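You operate a simulated robot arm through the tools that you are given. There is no shell and no other tool. Be economical: measure what you need, move in short steps, check, and stop when the job is done.

Carry out the task below with a simulated two-armed robot. There is one attempt and no reset: what you move stays moved.

## Task
Run the grey ball to the END tub with gate C's dial at OFF, then put ball and dial back.
Fine: dial to OFF first; lay the ball on the open head of the stopped belt; press STOP when the BUSY lamp is out; then the ball into its steel dish and the dial to MEDIUM.
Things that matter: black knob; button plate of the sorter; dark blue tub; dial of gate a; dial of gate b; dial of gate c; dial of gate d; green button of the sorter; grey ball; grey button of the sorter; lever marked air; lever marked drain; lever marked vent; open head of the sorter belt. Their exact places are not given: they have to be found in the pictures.

It is judged by the outcome, as a careful person would: the job done as asked, and still so three seconds after it is handed in. It fails if anything else is knocked over, pushed out of place, dropped, spilled or broken.

## Robot
Two 7-joint arms with two-finger parallel grippers on one trunk, on a base that drives. Base frame: it is fixed to the floor where the robot stands at the start and does not move with it; the origin is under the middle of the robot, x ahead of it, y to its left, z up. Lengths are in mm, angles in rad, forces in N, time in s.
The left shoulder is at the start at [30, 119, 935], the right one opposite. With the tool pointing down near the work surface each hand reaches from about 100 to 620 mm from the robot's upright axis, wherever it stands, measured 20 degrees to its own side. Places, roughly: black knob [800, 1000, 1300]; button plate of the sorter [500, -700, 1300]; dark blue tub [500, -1750, 1000]; dial of gate a [600, 200, 1300]; dial of gate b [500, 100, 1300]; dial of gate c [600, 0, 1300]; dial of gate d [500, -100, 1300]; green button of the sorter [500, -600, 1300]; grey button of the sorter [500, -800, 1300]; lever marked air [800, 1300, 1200]; lever marked drain [700, 1200, 1200]; lever marked vent [800, 900, 1200]; open head of the sorter belt [600, 1100, 1200]; orange lever of gate a [800, 400, 1300]; orange lever of gate b [800, -400, 1300]; orange lever of gate c [800, -1200, 1300]. Payload 3.43 kg a hand.
The TCP of each hand is the grasp point between the finger pads, 30 mm short of the fingertips. In the tool frame z runs along the fingers and y along their closing line. Largest opening 94 mm; finger width 28, thickness 10; the body of the gripper, 50 by 96 mm, starts 55 mm behind the TCP.
Orientation is told as [roll, pitch, yaw] about the base's x, y, z axes, in that order, counted from this pose: with the fingers straight down and closing along the base's y, the tool's x points along the base's -x, its y along +y and its z along -z.

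## Interface
- The arms move only by the tool servo_tool. It takes "left_plan", "right_plan" or both (then of equal length, played together; a hand with none holds still); each is a list of rows, each a list of 6 numbers: the shift along the tool's x, y, z in mm, then the turn, a rotation vector about the tool's x, y, z in rad. In form: [[tx, ty, tz, rx, ry, rz], ...]. A call has 1 to 10 rows; each row shifts and turns the commanded pose from where the row before left it, along the tool's axes as they then stand. "left_fingers" and "right_fingers" are, for a hand that has rows, the opening in per cent of the stroke, from 0 (shut) to 100 (fully open), set as the call begins (left out, the last holds). Rows are played at 5 a second. More than 50 mm and 0.15 rad between two rows, or a gripper value outside its range, and nothing of the call is played. A pose out of reach is approached as far as the arm can. The call stops where the force on the tool passes 90 N (or 10 N more than at its start, if that is more) or the arm is blocked; 0.2 s more then pass. Each finger travels about 72 mm/s and halts on what it meets, pressing with about 32 N; the grip force reading is that of the motor and also rises with nothing between the fingers. The clock runs only during rows and for 0.2 s after the last one: add rows that do not move to give the fingers time. The reply holds the time, the measured pose of the TCP, the force on the tool along the base axes, the opening and the grip force, in the units named above and with some noise, with the torque about the TCP (base axes, N m) and any sound that the robot's microphone picked up.
- Cameras (640 x 400 px; columns grow to the right, rows downward): "scene" is now at [51.8, 5.9, 1648.3]; the picture's right is [0.07, -1.00, 0.00], its down [-0.69, -0.05, -0.72] and it looks along [0.72, 0.05, -0.69] (base axes); focal length 214 px, centre (320, 200). "left" rides on the left gripper at [76, -14, -102] in its tool frame; the picture's right is [0.18, 0.98, 0.00], its down [-0.75, 0.14, -0.64] and it looks along [-0.63, 0.12, 0.77] (tool axes); focal length 243 px, centre (320, 200). "right" rides on the right gripper at [76, 14, -103] in its tool frame; the picture's right is [-0.18, 0.98, 0.00], its down [-0.75, -0.14, -0.64] and it looks along [-0.63, -0.12, 0.77] (tool axes); focal length 243 px, centre (320, 200).
- capture(camera): a new picture of that camera. It takes no simulated time.
- raise_lower(by): slides the trunk up (or, below 0, down) by that many mm; the arms and the scene camera ride with it, the base frame stays. It gives what a move gives, with no picture.
- roll_base(legs): drives the robot by 1 to 6 legs, each [ahead, turn to the left] in mm and rad, along the robot's own axes; the way and the turn of a leg run together, so that a leg with both is an arc; at most 1500 mm and 3.142 rad a leg. The arms and the cameras ride along, it lands a little off, and it stops where it bumps. It gives what a move gives.
- turn_head(pan, tilt): turns the head with the scene camera to pan (to the left, within 2.496 rad either way) and tilt (down, from -0.506 to 1.204), counted from straight ahead of the robot. It gives what a move gives.
- measure_at(camera, pixels): there is no depth. For up to 12 entries [column, row, z] of the newest picture of that camera ("zoom" is the newest enlarged one), the place [x, y] in the base frame at which the ray of that pixel passes the height z, good to about 2 mm. It takes no simulated time.
- zoom(camera, box): a new picture of the part [left, top, right, bottom] of that camera's present view, enlarged. It takes no simulated time.
- close_job(): hands the job in; it is judged then, once.

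Go step by step. Measure first, check grasps and placings, and put right what went wrong. The budget is 80 turns and 78 pictures, counting those below and the enlarged ones. Unless the task says otherwise, let go and move clear before handing in, and close with one line.

The tools are called after ">>>" as name(argument=value, ...) on one line, values as JSON. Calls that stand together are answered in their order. servo_tool: Moves the arms, as the interface text tells. Its arguments: {"type":"object","properties":{"left_plan":{"type":"array"},"left_fingers":{"type":"number"},"right_plan":{"type":"array"},"right_fingers":{"type":"number"}},"required":[]} The other tools are called the same way: raise_lower (by) slides the trunk up or down; roll_base (legs) drives the base; turn_head (pan, tilt) turns the head that bears the scene camera; capture (camera) takes a picture; measure_at (camera, pixels) gives the place at which the rays of pixels pass given heights; zoom (camera, box) takes an enlarged picture of a part of a camera's view; close_job () hands the job in.

At the start:

```text
time_s: 0.0
left_tcp_pos: [314.6, 182.5, 999.7]
left_tcp_rot: [0.0, 0.001, -0.001]
left_wrist_force: [-0.2, -0.5, 0.8]
left_torque: [0.05, 0.02, -0.02]
left_width: 94.2
left_grasp_force: 0.1
right_tcp_pos: [336.5, -134.0, 1000.6]
right_tcp_rot: [0.001, 0.001, -0.002]
right_wrist_force: [-0.7, 0.3, 0.3]
right_torque: [0.01, 0.04, -0.05]
right_width: 94.1
right_grasp_force: 0.0
trunk travel left (down, up): [-200.0, 210.0]
robot x, y, heading: [1.1, -2.5, 0.001]
head pan, tilt: [0.075, 0.763]
```

scene: 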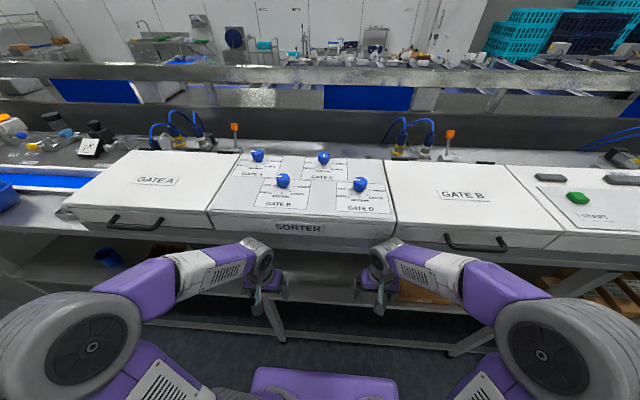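
right: 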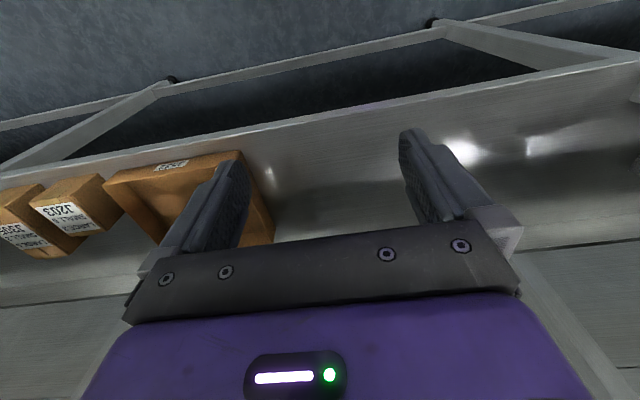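
left: 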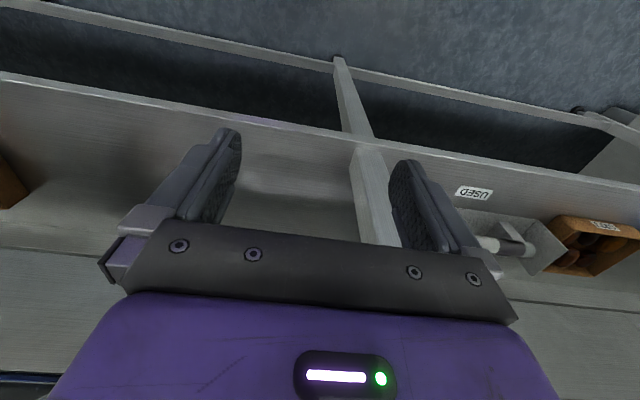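

The scene shows four blue dials around (258-360,155-185), the sorter plate with green START at (577,197), and the belt to the left. I look closer at the dials and to both sides.

>>> zoom(camera="scene", box=[220, 140, 410, 240])

>>> turn_head(pan=0.9, tilt=0.6)

>>> capture(camera="scene")

>>> turn_head(pan=-0.9, tilt=0.6)

>>> capture(camera="scene")

```text
3.37 times, centred on (315, 190) of scene
```

zoom: 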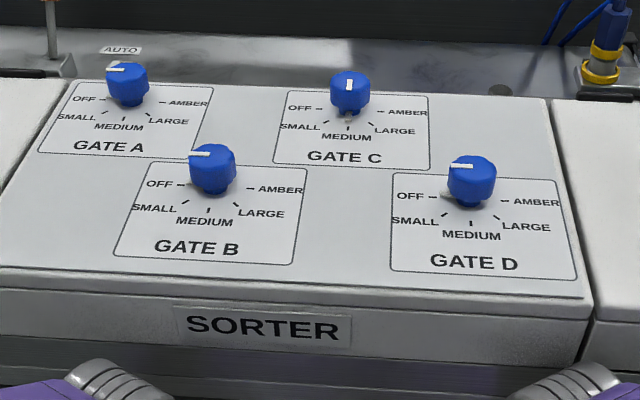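

```text
time_s: 1.1
left_tcp_pos: [315.3, 183.2, 1000.3]
left_tcp_rot: [0.001, 0.0, 0.001]
left_wrist_force: [-0.6, 0.3, -0.5]
left_torque: [-0.02, 0.03, 0.02]
left_width: 94.0
left_grasp_force: 0.1
right_tcp_pos: [337.2, -136.2, 1000.8]
right_tcp_rot: [0.0, 0.002, 0.001]
right_wrist_force: [-0.6, 0.7, 0.2]
right_torque: [-0.04, -0.01, 0.01]
right_width: 94.1
right_grasp_force: 0.0
trunk travel left (down, up): [-200.0, 210.0]
robot x, y, heading: [-1.4, -0.9, -0.003]
head pan, tilt: [0.901, 0.6]
```

```text
73 pictures are left
```

scene: 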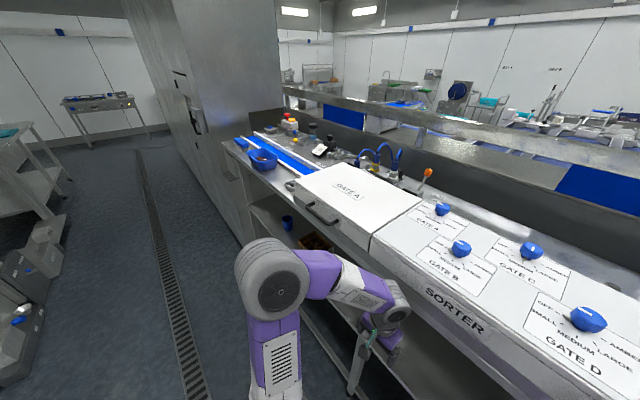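

```text
time_s: 3.0
left_tcp_pos: [313.0, 181.7, 1000.4]
left_tcp_rot: [-0.002, 0.0, 0.0]
left_wrist_force: [-0.2, 0.4, -0.3]
left_torque: [0.01, 0.02, -0.01]
left_width: 93.8
left_grasp_force: 0.2
right_tcp_pos: [336.1, -134.5, 1000.8]
right_tcp_rot: [0.0, 0.0, -0.001]
right_wrist_force: [-0.4, 0.5, -0.4]
right_torque: [0.05, 0.01, 0.03]
right_width: 94.2
right_grasp_force: 0.0
trunk travel left (down, up): [-200.0, 210.0]
robot x, y, heading: [-2.4, 1.1, 0.0]
head pan, tilt: [-0.901, 0.6]
```

```text
72 pictures are left
```

scene: 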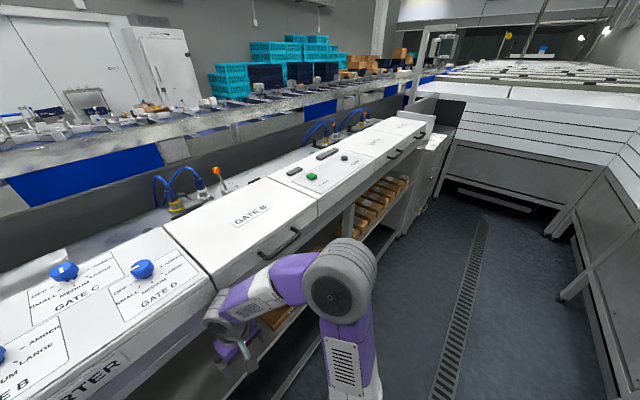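

The dial C pip points to MEDIUM, the other dials to OFF. Next I enlarge the right-hand plate and the left-hand belt area.

>>> zoom(camera="scene", box=[260, 90, 460, 215])

>>> turn_head(pan=0.9, tilt=0.6)

>>> zoom(camera="scene", box=[220, 100, 440, 238])

```text
3.20 times, centred on (360, 152) of scene
```

zoom: 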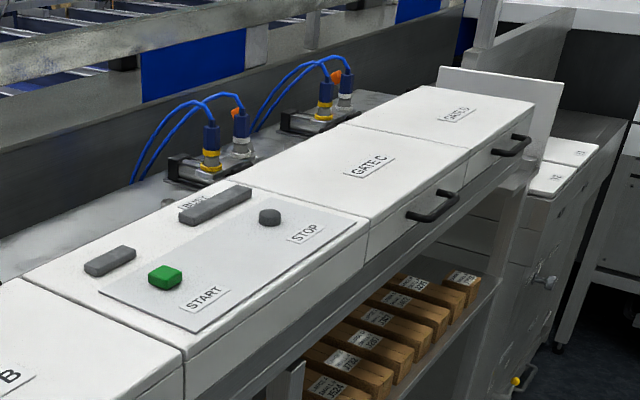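

```text
time_s: 4.8
left_tcp_pos: [313.7, 182.8, 1000.9]
left_tcp_rot: [0.0, -0.001, -0.002]
left_wrist_force: [-0.3, -0.2, -0.8]
left_torque: [0.01, 0.02, 0.02]
left_width: 93.9
left_grasp_force: 0.0
right_tcp_pos: [338.0, -135.7, 1000.5]
right_tcp_rot: [-0.001, 0.001, -0.001]
right_wrist_force: [-0.4, 1.2, 0.5]
right_torque: [0.03, 0.04, 0.02]
right_width: 94.1
right_grasp_force: 0.1
trunk travel left (down, up): [-200.0, 210.0]
robot x, y, heading: [0.3, -3.2, -0.002]
head pan, tilt: [0.901, 0.6]
```

```text
2.90 times, centred on (330, 169) of scene
```

zoom: 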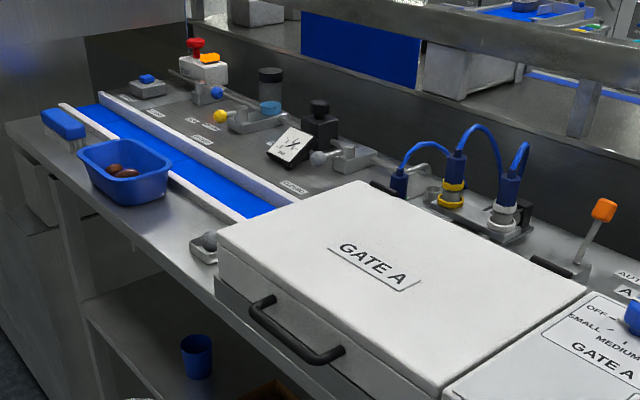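

The grey ball sits in a steel dish (zoom 205,245) beside box GATE A; START/STOP and two lamps are on the right plate. I back off a bit, raise the trunk and look at the dials.

>>> roll_base(legs=[[-150, 0]])

>>> raise_lower(by=205)

>>> turn_head(pan=0, tilt=0.8)

>>> capture(camera="scene")

```text
time_s: 6.1
left_tcp_pos: [167.8, 182.0, 999.9]
left_tcp_rot: [-0.001, -0.002, -0.002]
left_wrist_force: [0.2, -0.1, -0.2]
left_torque: [0.02, -0.05, 0.03]
left_width: 93.7
left_grasp_force: 0.0
right_tcp_pos: [188.9, -135.5, 1000.2]
right_tcp_rot: [0.0, 0.0, -0.003]
right_wrist_force: [-0.8, 0.5, 0.0]
right_torque: [0.01, 0.01, -0.03]
right_width: 94.0
right_grasp_force: 0.1
trunk travel left (down, up): [-200.0, 210.0]
robot x, y, heading: [-147.9, 0.4, -0.004]
head pan, tilt: [0.901, 0.6]
```

```text
time_s: 8.3
left_tcp_pos: [168.7, 181.6, 1204.7]
left_tcp_rot: [-0.001, 0.0, -0.002]
left_wrist_force: [0.1, 0.4, -0.1]
left_torque: [0.01, -0.01, 0.01]
left_width: 93.9
left_grasp_force: 0.0
right_tcp_pos: [190.7, -136.0, 1204.8]
right_tcp_rot: [0.001, 0.0, -0.001]
right_wrist_force: [0.0, 0.5, -0.9]
right_torque: [-0.01, -0.01, 0.03]
right_width: 93.8
right_grasp_force: 0.0
trunk travel left (down, up): [-405.0, 5.0]
robot x, y, heading: [-148.6, -3.8, -0.004]
head pan, tilt: [0.901, 0.6]
```

```text
time_s: 9.5
left_tcp_pos: [169.2, 182.0, 1205.2]
left_tcp_rot: [0.001, 0.0, -0.001]
left_wrist_force: [1.1, -0.2, 0.7]
left_torque: [0.01, -0.01, -0.02]
left_width: 94.2
left_grasp_force: 0.1
right_tcp_pos: [190.0, -136.1, 1205.1]
right_tcp_rot: [-0.001, 0.0, -0.001]
right_wrist_force: [0.7, 0.5, 0.7]
right_torque: [0.02, -0.04, 0.0]
right_width: 94.1
right_grasp_force: 0.0
trunk travel left (down, up): [-405.0, 5.0]
robot x, y, heading: [-146.3, -0.2, -0.003]
head pan, tilt: [0.0, 0.799]
```

```text
69 pictures are left
```

scene: 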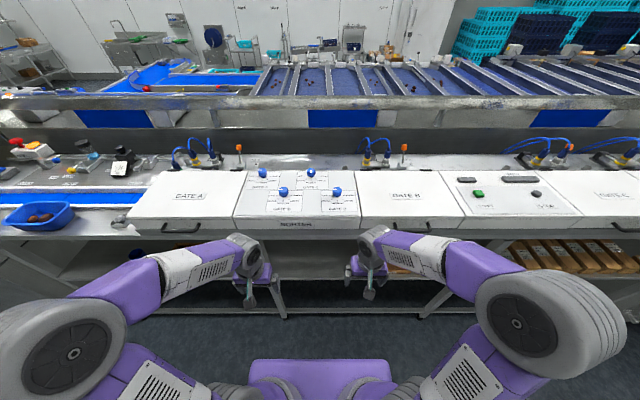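

The hands are clear in front of the table; I raise both above the panel and measure dial and edge pixels.

>>> servo_tool(left_plan=[[0, 0, -50, 0, 0, 0], [0, 0, -50, 0, 0, 0], [0, 0, -50, 0, 0, 0], [0, 0, -50, 0, 0, 0], [0, 0, -40, 0, 0, 0]], right_plan=[[0, 0, -50, 0, 0, 0], [0, 0, -50, 0, 0, 0], [0, 0, -50, 0, 0, 0], [0, 0, -50, 0, 0, 0], [0, 0, -40, 0, 0, 0]])

>>> measure_at(camera="scene", pixels=[[311, 172, 1300], [311, 172, 1270], [284, 191, 1300], [297, 230, 1250], [262, 172, 1300], [335, 191, 1300], [478, 193, 1280], [537, 194, 1280]])

```text
time_s: 10.7
left_tcp_pos: [169.8, 180.6, 1446.4]
left_tcp_rot: [0.0, 0.001, -0.003]
left_wrist_force: [-0.5, -0.1, -0.6]
left_torque: [-0.06, -0.02, 0.03]
left_width: 93.9
left_grasp_force: 0.1
right_tcp_pos: [190.1, -134.7, 1444.7]
right_tcp_rot: [-0.002, 0.003, -0.001]
right_wrist_force: [0.2, 0.1, -0.2]
right_torque: [0.0, -0.01, 0.0]
right_width: 94.0
right_grasp_force: 0.1
trunk travel left (down, up): [-405.0, 5.0]
robot x, y, heading: [-149.2, -1.2, -0.001]
head pan, tilt: [0.0, 0.799]
```

```text
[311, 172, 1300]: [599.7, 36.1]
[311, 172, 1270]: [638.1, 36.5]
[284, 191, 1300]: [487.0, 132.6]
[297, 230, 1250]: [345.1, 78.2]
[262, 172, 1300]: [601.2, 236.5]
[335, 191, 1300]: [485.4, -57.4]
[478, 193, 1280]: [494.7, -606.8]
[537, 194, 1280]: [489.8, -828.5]
```

The dials lie near x 600/490 at about 1285 high. I drive forward about 200 with both hands high and swing the right hand towards dial C.

>>> roll_base(legs=[[200, 0]])

>>> servo_tool(right_plan=[[-35, 35, 0, 0, 0, 0], [-35, 35, 0, 0, 0, 0], [-35, 35, 0, 0, 0, 0], [-15, 30, 0, 0, 0, 0], [0, 0, 0, 0, 0, 0]])

>>> capture(camera="right")

>>> capture(camera="scene")

```text
time_s: 12.3
left_tcp_pos: [361.3, 180.4, 1445.4]
left_tcp_rot: [0.0, 0.001, -0.002]
left_wrist_force: [0.8, -0.3, -0.4]
left_torque: [0.01, -0.01, -0.01]
left_width: 94.2
left_grasp_force: 0.0
right_tcp_pos: [383.6, -134.7, 1444.6]
right_tcp_rot: [0.001, 0.0, -0.001]
right_wrist_force: [0.3, 0.4, -0.9]
right_torque: [-0.01, 0.03, 0.02]
right_width: 93.8
right_grasp_force: 0.0
trunk travel left (down, up): [-405.0, 5.0]
robot x, y, heading: [48.3, 0.9, 0.002]
head pan, tilt: [0.0, 0.799]
```

```text
time_s: 13.5
left_tcp_pos: [362.5, 179.7, 1446.1]
left_tcp_rot: [0.0, -0.001, -0.002]
left_wrist_force: [0.4, -0.5, 0.0]
left_torque: [0.0, 0.0, 0.0]
left_width: 94.1
left_grasp_force: 0.0
right_tcp_pos: [504.1, -3.2, 1446.0]
right_tcp_rot: [0.002, -0.001, -0.002]
right_wrist_force: [0.2, -0.4, 0.0]
right_torque: [0.02, -0.04, 0.0]
right_width: 94.0
right_grasp_force: 0.0
trunk travel left (down, up): [-405.0, 5.0]
robot x, y, heading: [51.1, -0.7, -0.002]
head pan, tilt: [0.0, 0.799]
```

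```text
68 pictures are left
```

right: 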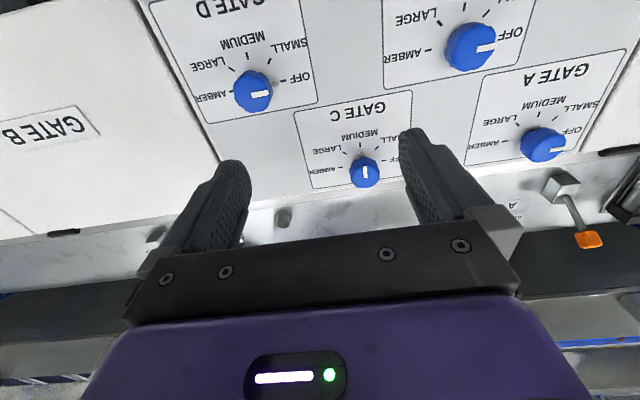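

```text
67 pictures are left
```

scene: 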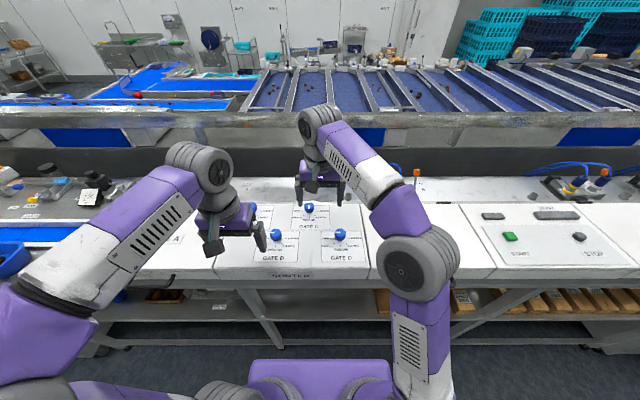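

Both views show dial C (right camera 364,170; scene 309,207). I triangulate it from both.

>>> measure_at(camera="right", pixels=[[364, 165, 1300], [364, 165, 1270], [364, 165, 1240], [364, 182, 1300], [364, 182, 1260]])

>>> measure_at(camera="scene", pixels=[[309, 205, 1300], [309, 205, 1270], [309, 205, 1240], [309, 213, 1300], [309, 213, 1260]])

>>> zoom(camera="right", box=[290, 100, 430, 200])

>>> zoom(camera="scene", box=[240, 190, 380, 280])

```text
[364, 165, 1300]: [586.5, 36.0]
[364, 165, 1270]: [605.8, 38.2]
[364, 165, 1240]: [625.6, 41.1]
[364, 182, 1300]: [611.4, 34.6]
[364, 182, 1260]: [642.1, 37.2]
```

```text
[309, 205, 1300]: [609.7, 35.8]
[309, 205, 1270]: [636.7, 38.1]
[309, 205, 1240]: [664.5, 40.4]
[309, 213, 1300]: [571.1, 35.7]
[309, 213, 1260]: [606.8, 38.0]
```

```text
4.00 times, centred on (360, 150) of right
```

zoom: 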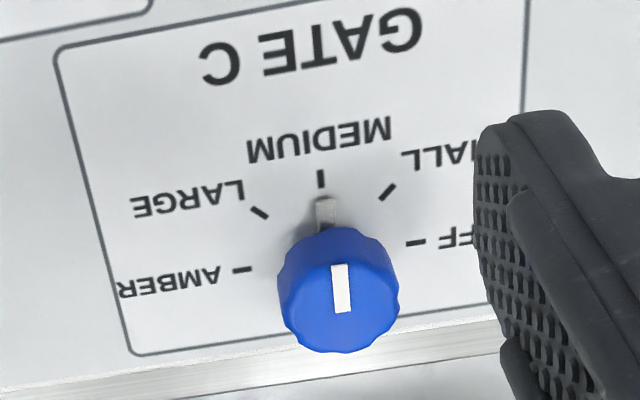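

```text
4.44 times, centred on (310, 235) of scene
```

zoom: 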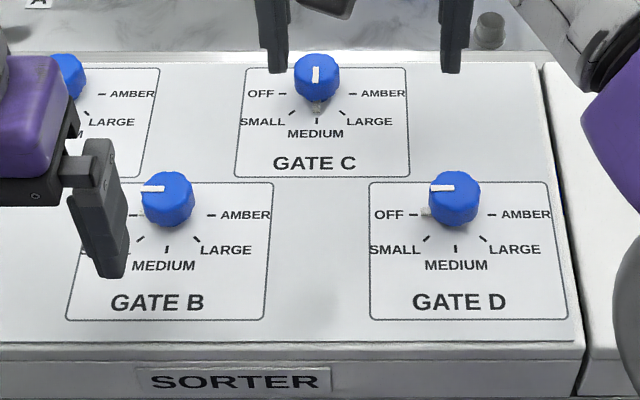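

Dial C is about 36 mm wide, near (600,37), with its top around z 1305. I move above it, turn the gripper 0.75 rad counter-clockwise ahead of the twist, and descend to TCP 1350.

>>> servo_tool(right_plan=[[-48, 20, 0, 0, 0, 0], [-48, 20, 0, 0, 0, 0], [0, 0, 0, 0, 0, -0.15], [0, 0, 0, 0, 0, -0.15], [0, 0, 0, 0, 0, -0.15], [0, 0, 0, 0, 0, -0.15], [0, 0, 0, 0, 0, -0.15], [0, 0, 48, 0, 0, 0], [0, 0, 45, 0, 0, 0], [0, 0, 0, 0, 0, 0]], right_fingers=100)

>>> capture(camera="right")

>>> zoom(camera="scene", box=[240, 180, 380, 270])

```text
refused: row 1 steps farther than a row can; nothing moved
```

```text
64 pictures are left
```

right: 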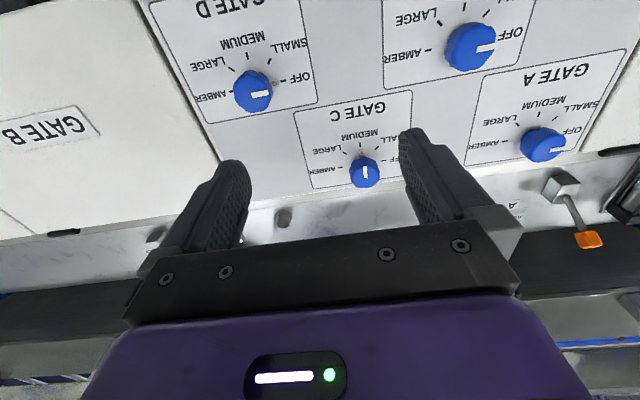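

```text
4.44 times, centred on (310, 225) of scene
```

zoom: 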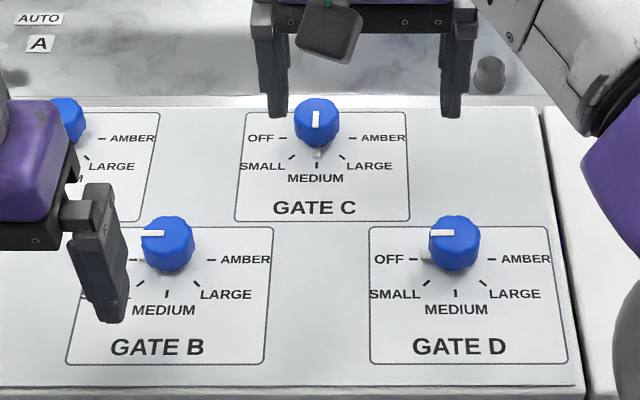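

The step of 52 mm was refused, so nothing moved; I repeat with shorter steps.

>>> servo_tool(right_plan=[[-32, 14, 0, 0, 0, -0.15], [-32, 13, 0, 0, 0, 0], [-29, 18, 0, 0, 0, 0], [0, 0, 0, 0, 0, -0.15], [0, 0, 0, 0, 0, -0.15], [0, 0, 0, 0, 0, -0.15], [0, 0, 0, 0, 0, -0.15], [0, 0, 48, 0, 0, 0], [0, 0, 45, 0, 0, 0], [0, 0, 0, 0, 0, 0]], right_fingers=100)

>>> capture(camera="right")

>>> zoom(camera="scene", box=[240, 160, 400, 260])

```text
time_s: 15.7
left_tcp_pos: [362.1, 180.4, 1445.4]
left_tcp_rot: [0.0, -0.001, -0.001]
left_wrist_force: [-0.2, -0.4, -0.2]
left_torque: [-0.01, -0.03, 0.02]
left_width: 94.0
left_grasp_force: 0.1
right_tcp_pos: [546.0, 21.4, 1351.9]
right_tcp_rot: [0.0, -0.002, 0.748]
right_wrist_force: [-0.5, 0.5, -0.2]
right_torque: [0.0, -0.01, 0.03]
right_width: 93.8
right_grasp_force: 0.1
right hand out of reach, approached as far as the arm can: row 2, 3
trunk travel left (down, up): [-405.0, 5.0]
robot x, y, heading: [48.7, 4.2, 0.002]
head pan, tilt: [0.0, 0.799]
```

```text
62 pictures are left
```

right: 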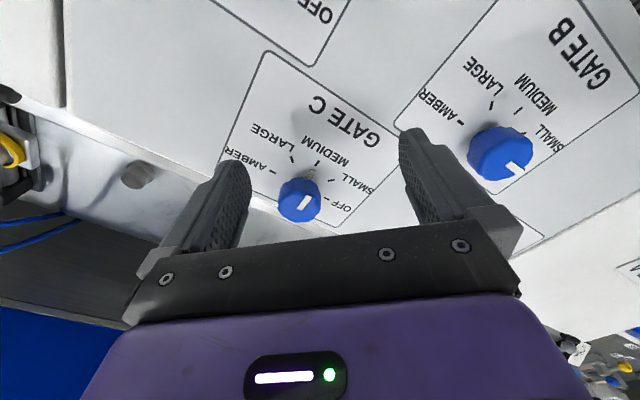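

```text
4.00 times, centred on (320, 210) of scene
```

zoom: 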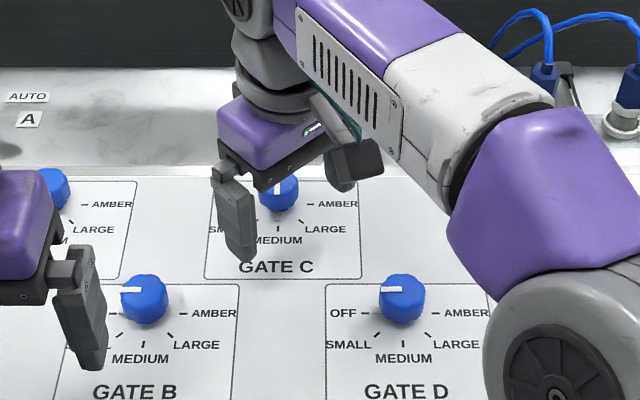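

At that height the reach ended at x 546. I measure the knob from this new view and drive forward 60 for reach, with the hand still above the knob tops (fingertips at 1322).

>>> measure_at(camera="right", pixels=[[300, 202, 1300], [300, 202, 1310], [300, 202, 1290], [318, 163, 1280], [318, 163, 1270]])

>>> servo_tool(right_plan=[[0, 0, -30, 0, 0, 0], [0, 0, 0, 0, 0, 0]])

>>> roll_base(legs=[[60, 0]])

>>> capture(camera="right")

```text
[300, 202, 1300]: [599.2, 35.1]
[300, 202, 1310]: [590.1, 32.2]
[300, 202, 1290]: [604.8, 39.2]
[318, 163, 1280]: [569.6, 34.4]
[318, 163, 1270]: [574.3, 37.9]
```

```text
time_s: 16.3
left_tcp_pos: [362.3, 181.2, 1446.2]
left_tcp_rot: [0.001, 0.001, 0.0]
left_wrist_force: [-0.2, 0.0, 0.2]
left_torque: [-0.01, -0.02, -0.02]
left_width: 94.1
left_grasp_force: 0.1
right_tcp_pos: [546.1, 20.6, 1382.5]
right_tcp_rot: [-0.001, 0.001, 0.75]
right_wrist_force: [-0.2, -0.2, -0.1]
right_torque: [-0.04, 0.01, 0.0]
right_width: 94.3
right_grasp_force: 0.0
trunk travel left (down, up): [-405.0, 5.0]
robot x, y, heading: [46.0, -0.6, -0.001]
head pan, tilt: [0.0, 0.799]
```

```text
time_s: 17.3
left_tcp_pos: [420.8, 180.8, 1445.0]
left_tcp_rot: [0.0, -0.001, -0.002]
left_wrist_force: [-0.3, -1.5, 0.0]
left_torque: [-0.02, 0.01, 0.02]
left_width: 94.0
left_grasp_force: 0.2
right_tcp_pos: [604.7, 20.4, 1382.6]
right_tcp_rot: [0.002, -0.004, 0.747]
right_wrist_force: [-1.4, 0.9, 0.3]
right_torque: [-0.04, -0.02, 0.03]
right_width: 94.0
right_grasp_force: 0.0
trunk travel left (down, up): [-405.0, 5.0]
robot x, y, heading: [108.7, 2.8, 0.004]
head pan, tilt: [0.0, 0.799]
```

```text
60 pictures are left
```

right: 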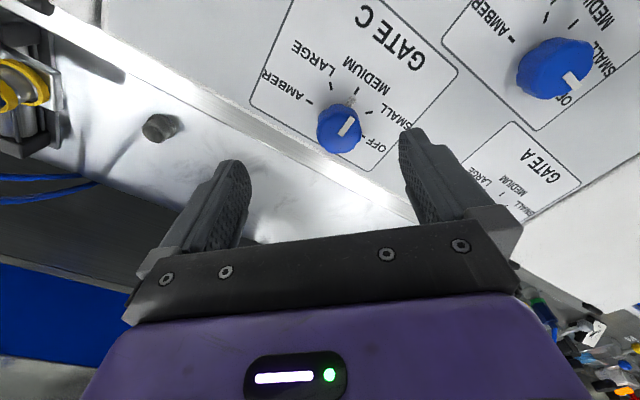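

The hand now stands near the knob (338,130). I triangulate once more from here.

>>> measure_at(camera="right", pixels=[[342, 131, 1310], [342, 131, 1300], [342, 131, 1290], [342, 131, 1280], [349, 100, 1280], [349, 100, 1270]])

>>> zoom(camera="right", box=[300, 80, 380, 160])

```text
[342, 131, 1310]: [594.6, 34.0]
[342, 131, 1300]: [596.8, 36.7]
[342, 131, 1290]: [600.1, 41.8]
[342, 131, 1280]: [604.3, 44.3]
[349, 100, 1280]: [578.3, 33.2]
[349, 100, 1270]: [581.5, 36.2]
```

```text
5.00 times, centred on (340, 120) of right
```

zoom: 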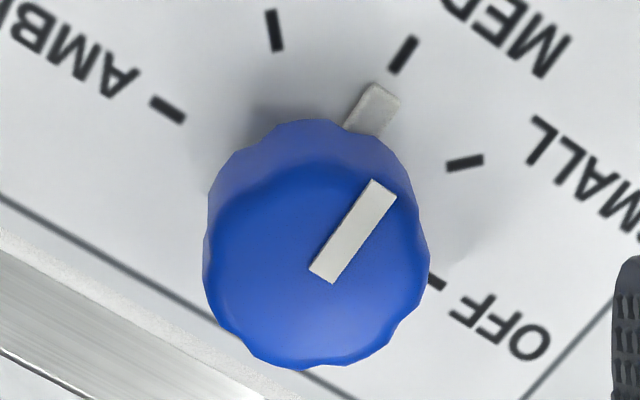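

Knob centre is about (599,37). I centre the gripper, then descend to TCP 1312.

>>> servo_tool(right_plan=[[-6.9, 16.3, 0, 0, 0, 0], [0, 0, 30, 0, 0, 0], [0, 0, 25, 0, 0, 0], [0, 0, 15, 0, 0, 0], [0, 0, 0, 0, 0, 0]])

>>> capture(camera="right")

>>> zoom(camera="scene", box=[240, 180, 400, 280])

```text
time_s: 18.5
left_tcp_pos: [423.3, 180.5, 1444.4]
left_tcp_rot: [-0.002, -0.001, -0.001]
left_wrist_force: [0.0, -0.3, 0.8]
left_torque: [0.0, -0.01, 0.03]
left_width: 93.8
left_grasp_force: 0.0
right_tcp_pos: [599.5, 35.9, 1314.0]
right_tcp_rot: [0.001, -0.001, 0.745]
right_wrist_force: [0.3, 0.2, 0.2]
right_torque: [-0.01, 0.01, 0.01]
right_width: 94.3
right_grasp_force: 0.2
trunk travel left (down, up): [-405.0, 5.0]
robot x, y, heading: [106.4, 1.0, -0.002]
head pan, tilt: [0.0, 0.799]
```

```text
58 pictures are left
```

right: 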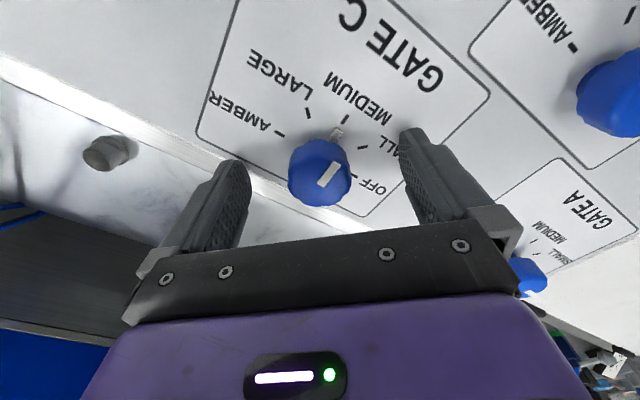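

```text
4.00 times, centred on (320, 230) of scene
```

zoom: 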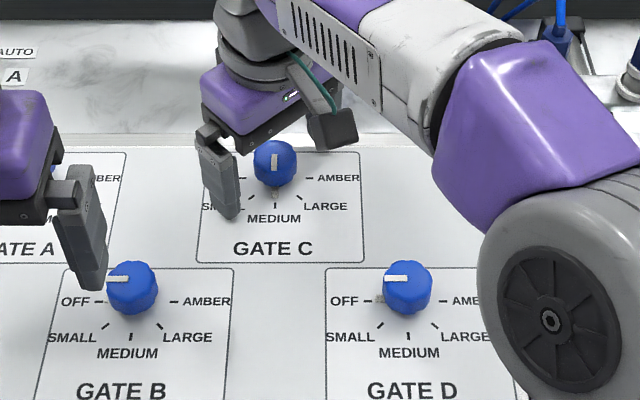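

TCP projects to (320,187), knob top centre sits at about (324,171), consistent with a top near z 1298 between the pads. I go 4 mm lower and close.

>>> servo_tool(right_plan=[[0, 0, 4, 0, 0, 0], [0, 0, 0, 0, 0, 0]])

>>> servo_tool(right_plan=[[0, 0, 0, 0, 0, 0], [0, 0, 0, 0, 0, 0], [0, 0, 0, 0, 0, 0], [0, 0, 0, 0, 0, 0]], right_fingers=0)

>>> capture(camera="right")

```text
time_s: 19.1
left_tcp_pos: [421.6, 180.8, 1445.4]
left_tcp_rot: [0.001, 0.001, -0.002]
left_wrist_force: [-0.9, -0.3, -0.3]
left_torque: [0.03, 0.01, 0.0]
left_width: 93.9
left_grasp_force: 0.1
right_tcp_pos: [599.2, 36.1, 1309.3]
right_tcp_rot: [0.0, -0.001, 0.751]
right_wrist_force: [0.1, -0.4, 0.8]
right_torque: [0.01, 0.01, -0.01]
right_width: 93.9
right_grasp_force: 0.0
trunk travel left (down, up): [-405.0, 5.0]
robot x, y, heading: [107.2, -0.9, -0.007]
head pan, tilt: [0.0, 0.799]
```

```text
time_s: 20.1
left_tcp_pos: [422.5, 180.8, 1446.4]
left_tcp_rot: [0.0, 0.001, -0.003]
left_wrist_force: [0.7, 0.6, 0.2]
left_torque: [0.0, 0.03, -0.01]
left_width: 94.2
left_grasp_force: 0.0
right_tcp_pos: [598.7, 35.1, 1308.5]
right_tcp_rot: [0.0, 0.0, 0.748]
right_wrist_force: [4.0, -2.3, 0.5]
right_torque: [-0.13, -0.14, 0.0]
right_width: 35.0
right_grasp_force: 44.9
trunk travel left (down, up): [-405.0, 5.0]
robot x, y, heading: [107.3, 1.0, -0.004]
head pan, tilt: [0.0, 0.799]
```

```text
56 pictures are left
```

right: 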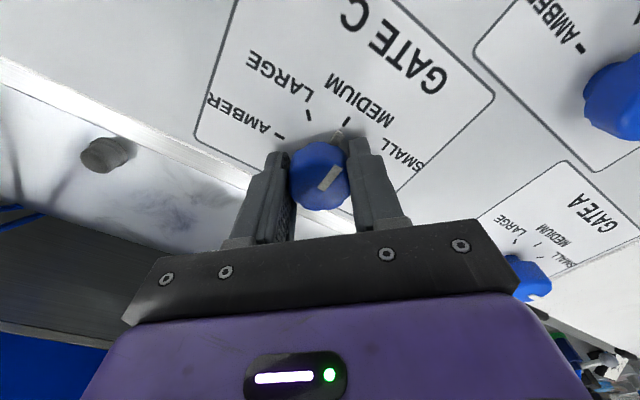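

The knob is held (35 mm, 45 N). I turn it clockwise 1.5 rad.

>>> servo_tool(right_plan=[[0, 0, 0, 0, 0, 0.15], [0, 0, 0, 0, 0, 0.15], [0, 0, 0, 0, 0, 0.15], [0, 0, 0, 0, 0, 0.15], [0, 0, 0, 0, 0, 0.15], [0, 0, 0, 0, 0, 0.15], [0, 0, 0, 0, 0, 0.15], [0, 0, 0, 0, 0, 0.15], [0, 0, 0, 0, 0, 0.15], [0, 0, 0, 0, 0, 0.15]])

>>> capture(camera="right")

```text
time_s: 22.3
left_tcp_pos: [423.4, 178.5, 1446.3]
left_tcp_rot: [0.002, 0.001, -0.002]
left_wrist_force: [0.3, 0.8, 0.6]
left_torque: [0.03, 0.0, 0.01]
left_width: 94.3
left_grasp_force: 0.0
right_tcp_pos: [599.5, 36.1, 1309.8]
right_tcp_rot: [0.002, 0.003, -0.754]
right_wrist_force: [5.7, -3.2, 4.3]
right_torque: [-0.79, 0.36, -0.04]
right_width: 34.9
right_grasp_force: 44.9
trunk travel left (down, up): [-405.0, 5.0]
robot x, y, heading: [107.3, 2.2, -0.001]
head pan, tilt: [0.0, 0.799]
```

```text
55 pictures are left
```

right: 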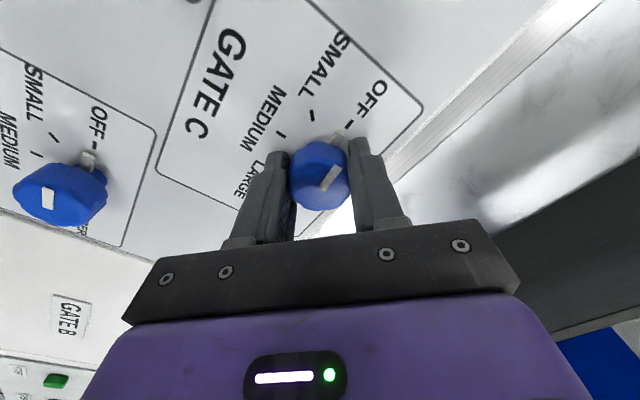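

The nub now points almost at OFF. I add 0.07 rad, open, and look.

>>> servo_tool(right_plan=[[0, 0, 0, 0, 0, 0.07], [0, 0, 0, 0, 0, 0]])

>>> servo_tool(right_plan=[[0, 0, 0, 0, 0, 0], [0, 0, 0, 0, 0, 0], [0, 0, 0, 0, 0, 0], [0, 0, 0, 0, 0, 0], [0, 0, -40, 0, 0, 0], [0, 0, -40, 0, 0, 0], [0, 0, 0, 0, 0, 0]], right_fingers=100)

>>> zoom(camera="right", box=[200, 40, 440, 190])

>>> zoom(camera="scene", box=[240, 180, 400, 280])

```text
time_s: 22.9
left_tcp_pos: [423.2, 179.2, 1446.6]
left_tcp_rot: [0.001, 0.001, -0.002]
left_wrist_force: [0.1, -0.1, -0.5]
left_torque: [0.01, 0.01, 0.02]
left_width: 94.1
left_grasp_force: 0.0
right_tcp_pos: [599.4, 34.8, 1308.9]
right_tcp_rot: [0.002, 0.002, -0.821]
right_wrist_force: [5.7, -4.0, 7.7]
right_torque: [-0.21, 0.51, -0.02]
right_width: 35.5
right_grasp_force: 45.1
trunk travel left (down, up): [-405.0, 5.0]
robot x, y, heading: [103.4, -0.8, 0.001]
head pan, tilt: [0.0, 0.799]
```

```text
time_s: 24.5
left_tcp_pos: [422.3, 179.6, 1446.3]
left_tcp_rot: [0.001, 0.0, -0.002]
left_wrist_force: [0.1, -0.4, -0.4]
left_torque: [0.04, 0.0, 0.0]
left_width: 94.3
left_grasp_force: 0.0
right_tcp_pos: [597.2, 35.9, 1388.3]
right_tcp_rot: [0.0, 0.0, -0.822]
right_wrist_force: [0.0, -1.4, 0.1]
right_torque: [-0.03, 0.0, -0.01]
right_width: 94.0
right_grasp_force: 0.0
trunk travel left (down, up): [-405.0, 5.0]
robot x, y, heading: [105.5, 0.4, -0.001]
head pan, tilt: [0.0, 0.799]
```

```text
2.67 times, centred on (320, 115) of right
```

zoom: 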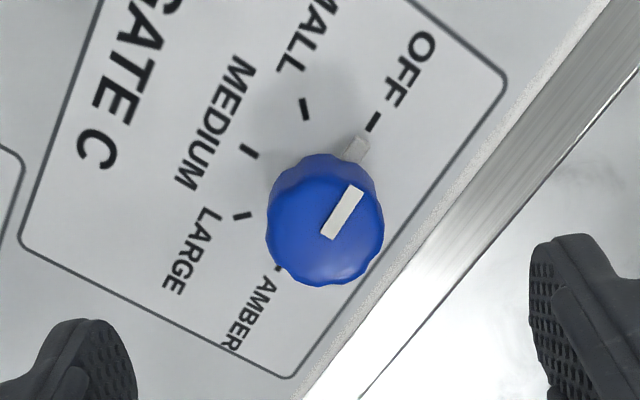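

```text
4.00 times, centred on (320, 230) of scene
```

zoom: 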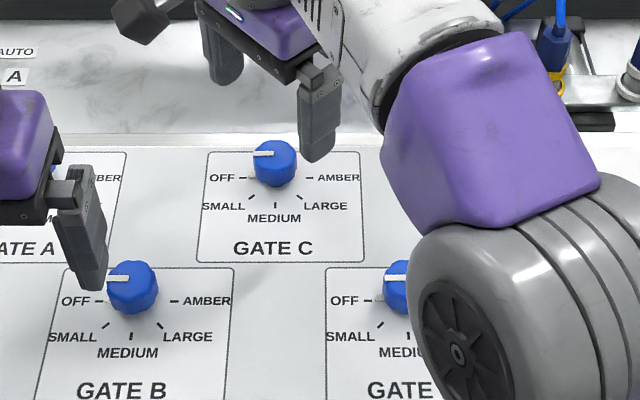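

Dial C now reads OFF like the others. I fold the right hand back, then back off, turn left and drive along the line towards the ball.

>>> servo_tool(right_plan=[[0, 0, -30, 0, 0, -0.14], [0, 0, -25, 0, 0, -0.14], [0, 0, 0, 0, 0, -0.14], [0, 0, 0, 0, 0, -0.14], [0, 0, 0, 0, 0, -0.13], [0, 0, 0, 0, 0, -0.13], [33, -35, 0, 0, 0, 0], [33, -35, 0, 0, 0, 0], [33, -35, 0, 0, 0, 0], [33, -35, 0, 0, 0, 0]])

>>> servo_tool(left_plan=[[30, 0, 0, 0, 0, 0], [30, 0, 0, 0, 0, 0], [0, 0, 0, 0, 0, 0]], right_plan=[[40, -20, 0, 0, 0, 0], [45, -10, 0, 0, 0, 0], [0, 0, 0, 0, 0, 0]])

>>> roll_base(legs=[[-310, 0]])

>>> turn_head(pan=1.5, tilt=0.6)

>>> capture(camera="scene")

```text
time_s: 26.7
left_tcp_pos: [419.7, 179.0, 1446.5]
left_tcp_rot: [0.001, -0.002, -0.002]
left_wrist_force: [-0.4, -0.4, -0.5]
left_torque: [0.02, -0.03, -0.04]
left_width: 94.0
left_grasp_force: 0.1
right_tcp_pos: [464.3, -104.6, 1443.8]
right_tcp_rot: [0.004, -0.003, -0.002]
right_wrist_force: [-0.5, -0.3, -0.4]
right_torque: [0.01, -0.02, -0.01]
right_width: 94.1
right_grasp_force: 0.1
trunk travel left (down, up): [-405.0, 5.0]
robot x, y, heading: [105.6, -4.1, -0.0]
head pan, tilt: [0.0, 0.799]
```

```text
time_s: 27.5
left_tcp_pos: [364.3, 180.2, 1447.1]
left_tcp_rot: [-0.001, 0.003, -0.002]
left_wrist_force: [1.0, -0.2, -0.6]
left_torque: [-0.01, 0.04, 0.03]
left_width: 93.9
left_grasp_force: 0.0
right_tcp_pos: [385.6, -131.8, 1444.7]
right_tcp_rot: [0.001, 0.002, 0.0]
right_wrist_force: [0.5, 0.3, -0.2]
right_torque: [-0.02, 0.02, 0.01]
right_width: 94.2
right_grasp_force: 0.0
trunk travel left (down, up): [-405.0, 5.0]
robot x, y, heading: [101.1, -1.2, -0.006]
head pan, tilt: [0.0, 0.799]
```

```text
time_s: 29.5
left_tcp_pos: [60.0, 180.5, 1447.5]
left_tcp_rot: [0.001, 0.0, -0.004]
left_wrist_force: [-0.4, -0.2, -0.4]
left_torque: [0.01, 0.0, 0.03]
left_width: 94.1
left_grasp_force: 0.1
right_tcp_pos: [79.5, -132.5, 1444.5]
right_tcp_rot: [-0.001, 0.0, -0.003]
right_wrist_force: [-0.2, -0.2, 0.5]
right_torque: [-0.01, 0.0, 0.0]
right_width: 93.5
right_grasp_force: 0.1
trunk travel left (down, up): [-405.0, 5.0]
robot x, y, heading: [-196.4, 1.0, -0.01]
head pan, tilt: [0.0, 0.799]
```

```text
time_s: 31.1
left_tcp_pos: [58.7, 180.0, 1446.8]
left_tcp_rot: [0.0, 0.0, -0.005]
left_wrist_force: [-0.2, 0.2, 0.1]
left_torque: [0.02, -0.02, -0.01]
left_width: 93.9
left_grasp_force: 0.0
right_tcp_pos: [79.1, -132.7, 1446.0]
right_tcp_rot: [0.001, -0.001, -0.004]
right_wrist_force: [0.7, 0.2, 0.2]
right_torque: [0.03, -0.02, -0.02]
right_width: 93.9
right_grasp_force: 0.0
trunk travel left (down, up): [-405.0, 5.0]
robot x, y, heading: [-195.3, -0.7, -0.007]
head pan, tilt: [1.499, 0.6]
```

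```text
52 pictures are left
```

scene: 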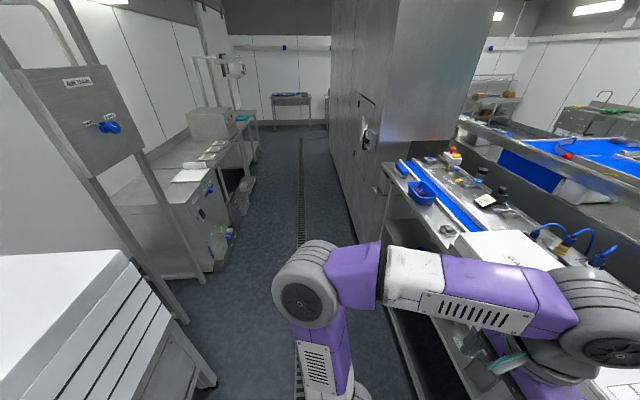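

The aisle to the left is clear (cabinet corner about x -950). I turn left, drive 890 and turn back to face the line.

>>> roll_base(legs=[[0, 1.578], [890, 0], [0, -1.571]])

>>> turn_head(pan=0, tilt=0.75)

>>> capture(camera="scene")

```text
time_s: 43.6
left_tcp_pos: [75.4, 1085.9, 1447.3]
left_tcp_rot: [0.001, 0.0, -0.023]
left_wrist_force: [0.5, -0.3, -0.6]
left_torque: [-0.01, -0.03, 0.0]
left_width: 94.0
left_grasp_force: 0.0
right_tcp_pos: [88.9, 774.4, 1445.2]
right_tcp_rot: [-0.001, 0.0, -0.022]
right_wrist_force: [0.1, 0.3, -0.1]
right_torque: [0.01, 0.0, 0.04]
right_width: 93.8
right_grasp_force: 0.1
trunk travel left (down, up): [-405.0, 5.0]
robot x, y, heading: [-186.0, 913.4, -0.024]
head pan, tilt: [1.499, 0.6]
```

```text
time_s: 45.2
left_tcp_pos: [75.6, 1087.0, 1446.2]
left_tcp_rot: [0.0, 0.001, -0.023]
left_wrist_force: [0.2, -0.8, 0.0]
left_torque: [0.0, 0.04, 0.02]
left_width: 93.9
left_grasp_force: 0.0
right_tcp_pos: [88.4, 773.2, 1445.3]
right_tcp_rot: [0.0, 0.001, -0.024]
right_wrist_force: [0.6, -0.8, 0.1]
right_torque: [-0.02, -0.01, 0.02]
right_width: 93.8
right_grasp_force: 0.0
trunk travel left (down, up): [-405.0, 5.0]
robot x, y, heading: [-183.3, 912.3, -0.021]
head pan, tilt: [0.0, 0.75]
```

```text
51 pictures are left
```

scene: 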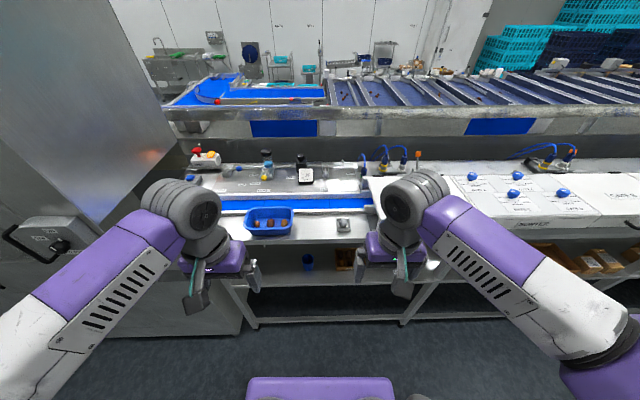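

>>> zoom(camera="scene", box=[170, 140, 390, 278])

>>> measure_at(camera="scene", pixels=[[343, 224, 1200], [343, 224, 1170], [262, 204, 1200], [350, 204, 1200], [220, 204, 1200], [220, 210, 1200], [343, 240, 1200], [260, 222, 1200]])

```text
2.90 times, centred on (280, 209) of scene
```

zoom: 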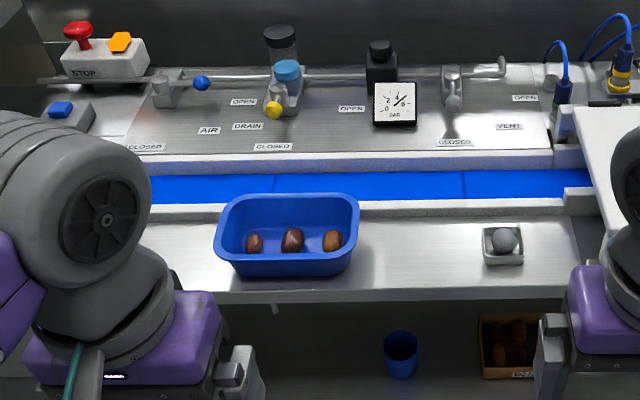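

```text
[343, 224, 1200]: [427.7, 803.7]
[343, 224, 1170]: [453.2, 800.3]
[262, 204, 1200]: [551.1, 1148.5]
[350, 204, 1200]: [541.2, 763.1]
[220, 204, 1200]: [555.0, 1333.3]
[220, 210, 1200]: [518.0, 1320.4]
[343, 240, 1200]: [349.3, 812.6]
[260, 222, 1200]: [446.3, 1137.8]
```

The ball sits in its dish at zoom (505,240), about (435,803); the belt is at x≈550. Before driving forward I check where the tall cabinet on the left stands relative to the left elbow.

>>> measure_at(camera="scene", pixels=[[240, 335, 0], [125, 335, 0], [158, 170, 1200], [120, 250, 1100], [235, 290, 1150], [180, 200, 1550], [60, 310, 1400], [230, 175, 1150]])

>>> turn_head(pan=0.9, tilt=0.7)

>>> capture(camera="scene")

```text
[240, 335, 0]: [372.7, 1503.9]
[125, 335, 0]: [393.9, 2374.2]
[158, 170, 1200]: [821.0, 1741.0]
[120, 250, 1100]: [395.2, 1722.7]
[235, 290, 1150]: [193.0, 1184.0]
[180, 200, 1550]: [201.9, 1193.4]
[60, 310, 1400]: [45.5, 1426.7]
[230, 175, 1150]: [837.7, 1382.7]
```

```text
time_s: 46.4
left_tcp_pos: [74.7, 1087.3, 1446.9]
left_tcp_rot: [0.001, 0.0, -0.026]
left_wrist_force: [-0.4, 0.6, 0.7]
left_torque: [0.04, -0.01, -0.01]
left_width: 94.1
left_grasp_force: 0.1
right_tcp_pos: [89.9, 773.8, 1445.6]
right_tcp_rot: [0.0, -0.001, -0.023]
right_wrist_force: [-1.0, -0.1, -0.1]
right_torque: [0.06, 0.01, 0.01]
right_width: 93.9
right_grasp_force: 0.1
trunk travel left (down, up): [-405.0, 5.0]
robot x, y, heading: [-187.1, 911.2, -0.026]
head pan, tilt: [0.901, 0.7]
```

```text
49 pictures are left
```

scene: 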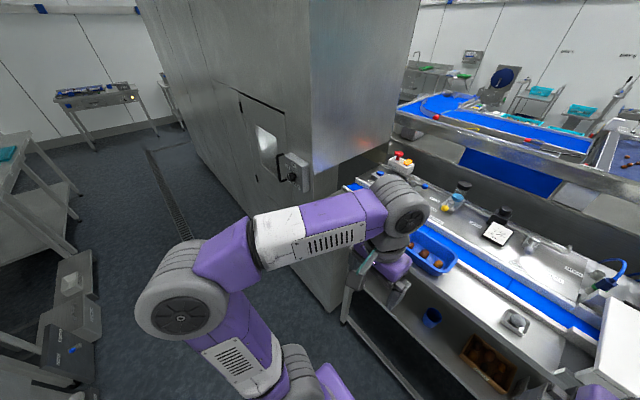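

Cabinet front is at x≈390, side y≈1500, well clear. I drive forward 285 and bring the right hand above the ball.

>>> roll_base(legs=[[285, 0.022]])

>>> turn_head(pan=0, tilt=0.85)

>>> capture(camera="right")

>>> capture(camera="scene")

```text
time_s: 48.4
left_tcp_pos: [355.6, 1089.0, 1447.8]
left_tcp_rot: [-0.001, -0.001, 0.002]
left_wrist_force: [-0.4, 0.2, -0.6]
left_torque: [0.01, -0.02, 0.02]
left_width: 93.8
left_grasp_force: 0.1
right_tcp_pos: [378.2, 777.2, 1445.8]
right_tcp_rot: [0.0, 0.001, 0.003]
right_wrist_force: [-0.3, -0.2, -0.7]
right_torque: [-0.01, 0.03, 0.0]
right_width: 93.7
right_grasp_force: 0.1
trunk travel left (down, up): [-405.0, 5.0]
robot x, y, heading: [104.1, 907.9, 0.005]
head pan, tilt: [0.901, 0.7]
```

```text
time_s: 49.5
left_tcp_pos: [357.3, 1089.8, 1448.1]
left_tcp_rot: [0.0, 0.0, 0.001]
left_wrist_force: [0.4, -0.6, -0.7]
left_torque: [0.02, -0.02, -0.04]
left_width: 93.9
left_grasp_force: 0.2
right_tcp_pos: [378.9, 777.5, 1445.5]
right_tcp_rot: [-0.001, 0.001, 0.002]
right_wrist_force: [-0.6, 0.1, -0.2]
right_torque: [0.0, -0.02, 0.02]
right_width: 93.9
right_grasp_force: 0.1
trunk travel left (down, up): [-405.0, 5.0]
robot x, y, heading: [103.7, 910.6, 0.003]
head pan, tilt: [0.0, 0.85]
```

```text
48 pictures are left
```

right: 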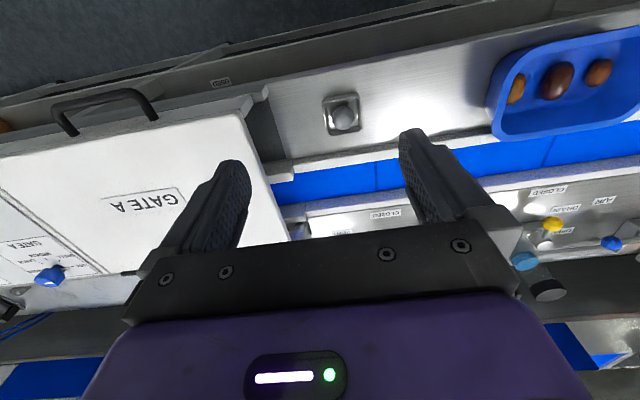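

```text
47 pictures are left
```

scene: 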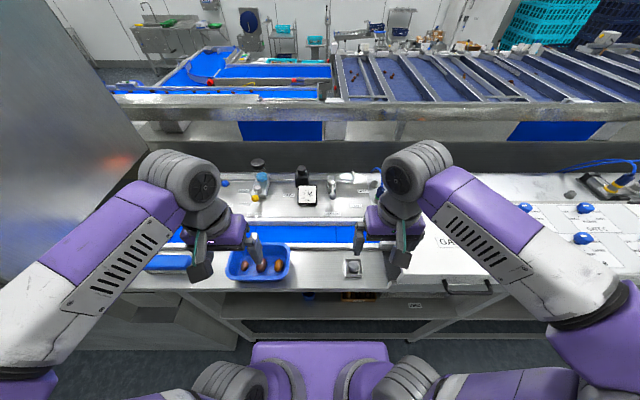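

>>> measure_at(camera="right", pixels=[[343, 118, 1200], [343, 118, 1180], [343, 118, 1160], [374, 178, 1170], [374, 178, 1150], [324, 135, 1150], [354, 165, 1170]])

>>> measure_at(camera="scene", pixels=[[353, 266, 1200], [353, 266, 1180], [353, 266, 1160], [320, 232, 1170], [320, 232, 1150]])

>>> zoom(camera="right", box=[300, 80, 400, 200])

>>> zoom(camera="scene", box=[270, 200, 390, 290])

```text
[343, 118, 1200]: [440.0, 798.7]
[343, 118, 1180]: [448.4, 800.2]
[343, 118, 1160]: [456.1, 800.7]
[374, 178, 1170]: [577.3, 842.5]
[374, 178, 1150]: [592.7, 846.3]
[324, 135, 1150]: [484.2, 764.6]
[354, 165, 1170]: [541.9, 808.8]
```

```text
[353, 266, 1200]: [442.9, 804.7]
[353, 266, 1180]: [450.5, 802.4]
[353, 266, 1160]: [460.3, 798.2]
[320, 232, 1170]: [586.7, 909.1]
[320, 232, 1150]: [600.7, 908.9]
```

```text
3.33 times, centred on (350, 140) of right
```

zoom: 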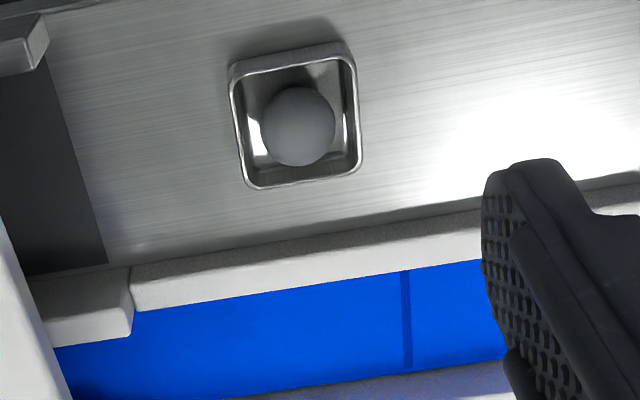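

```text
4.44 times, centred on (330, 245) of scene
```

zoom: 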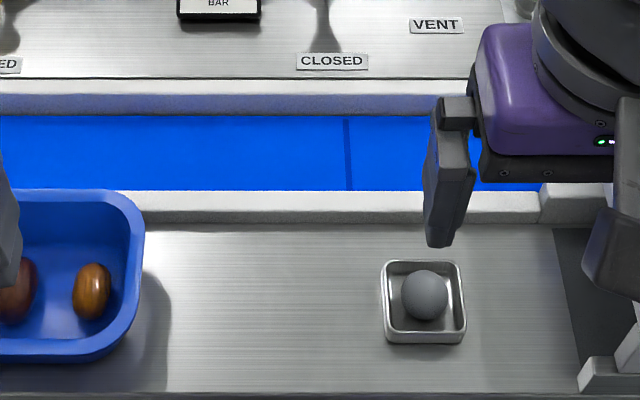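

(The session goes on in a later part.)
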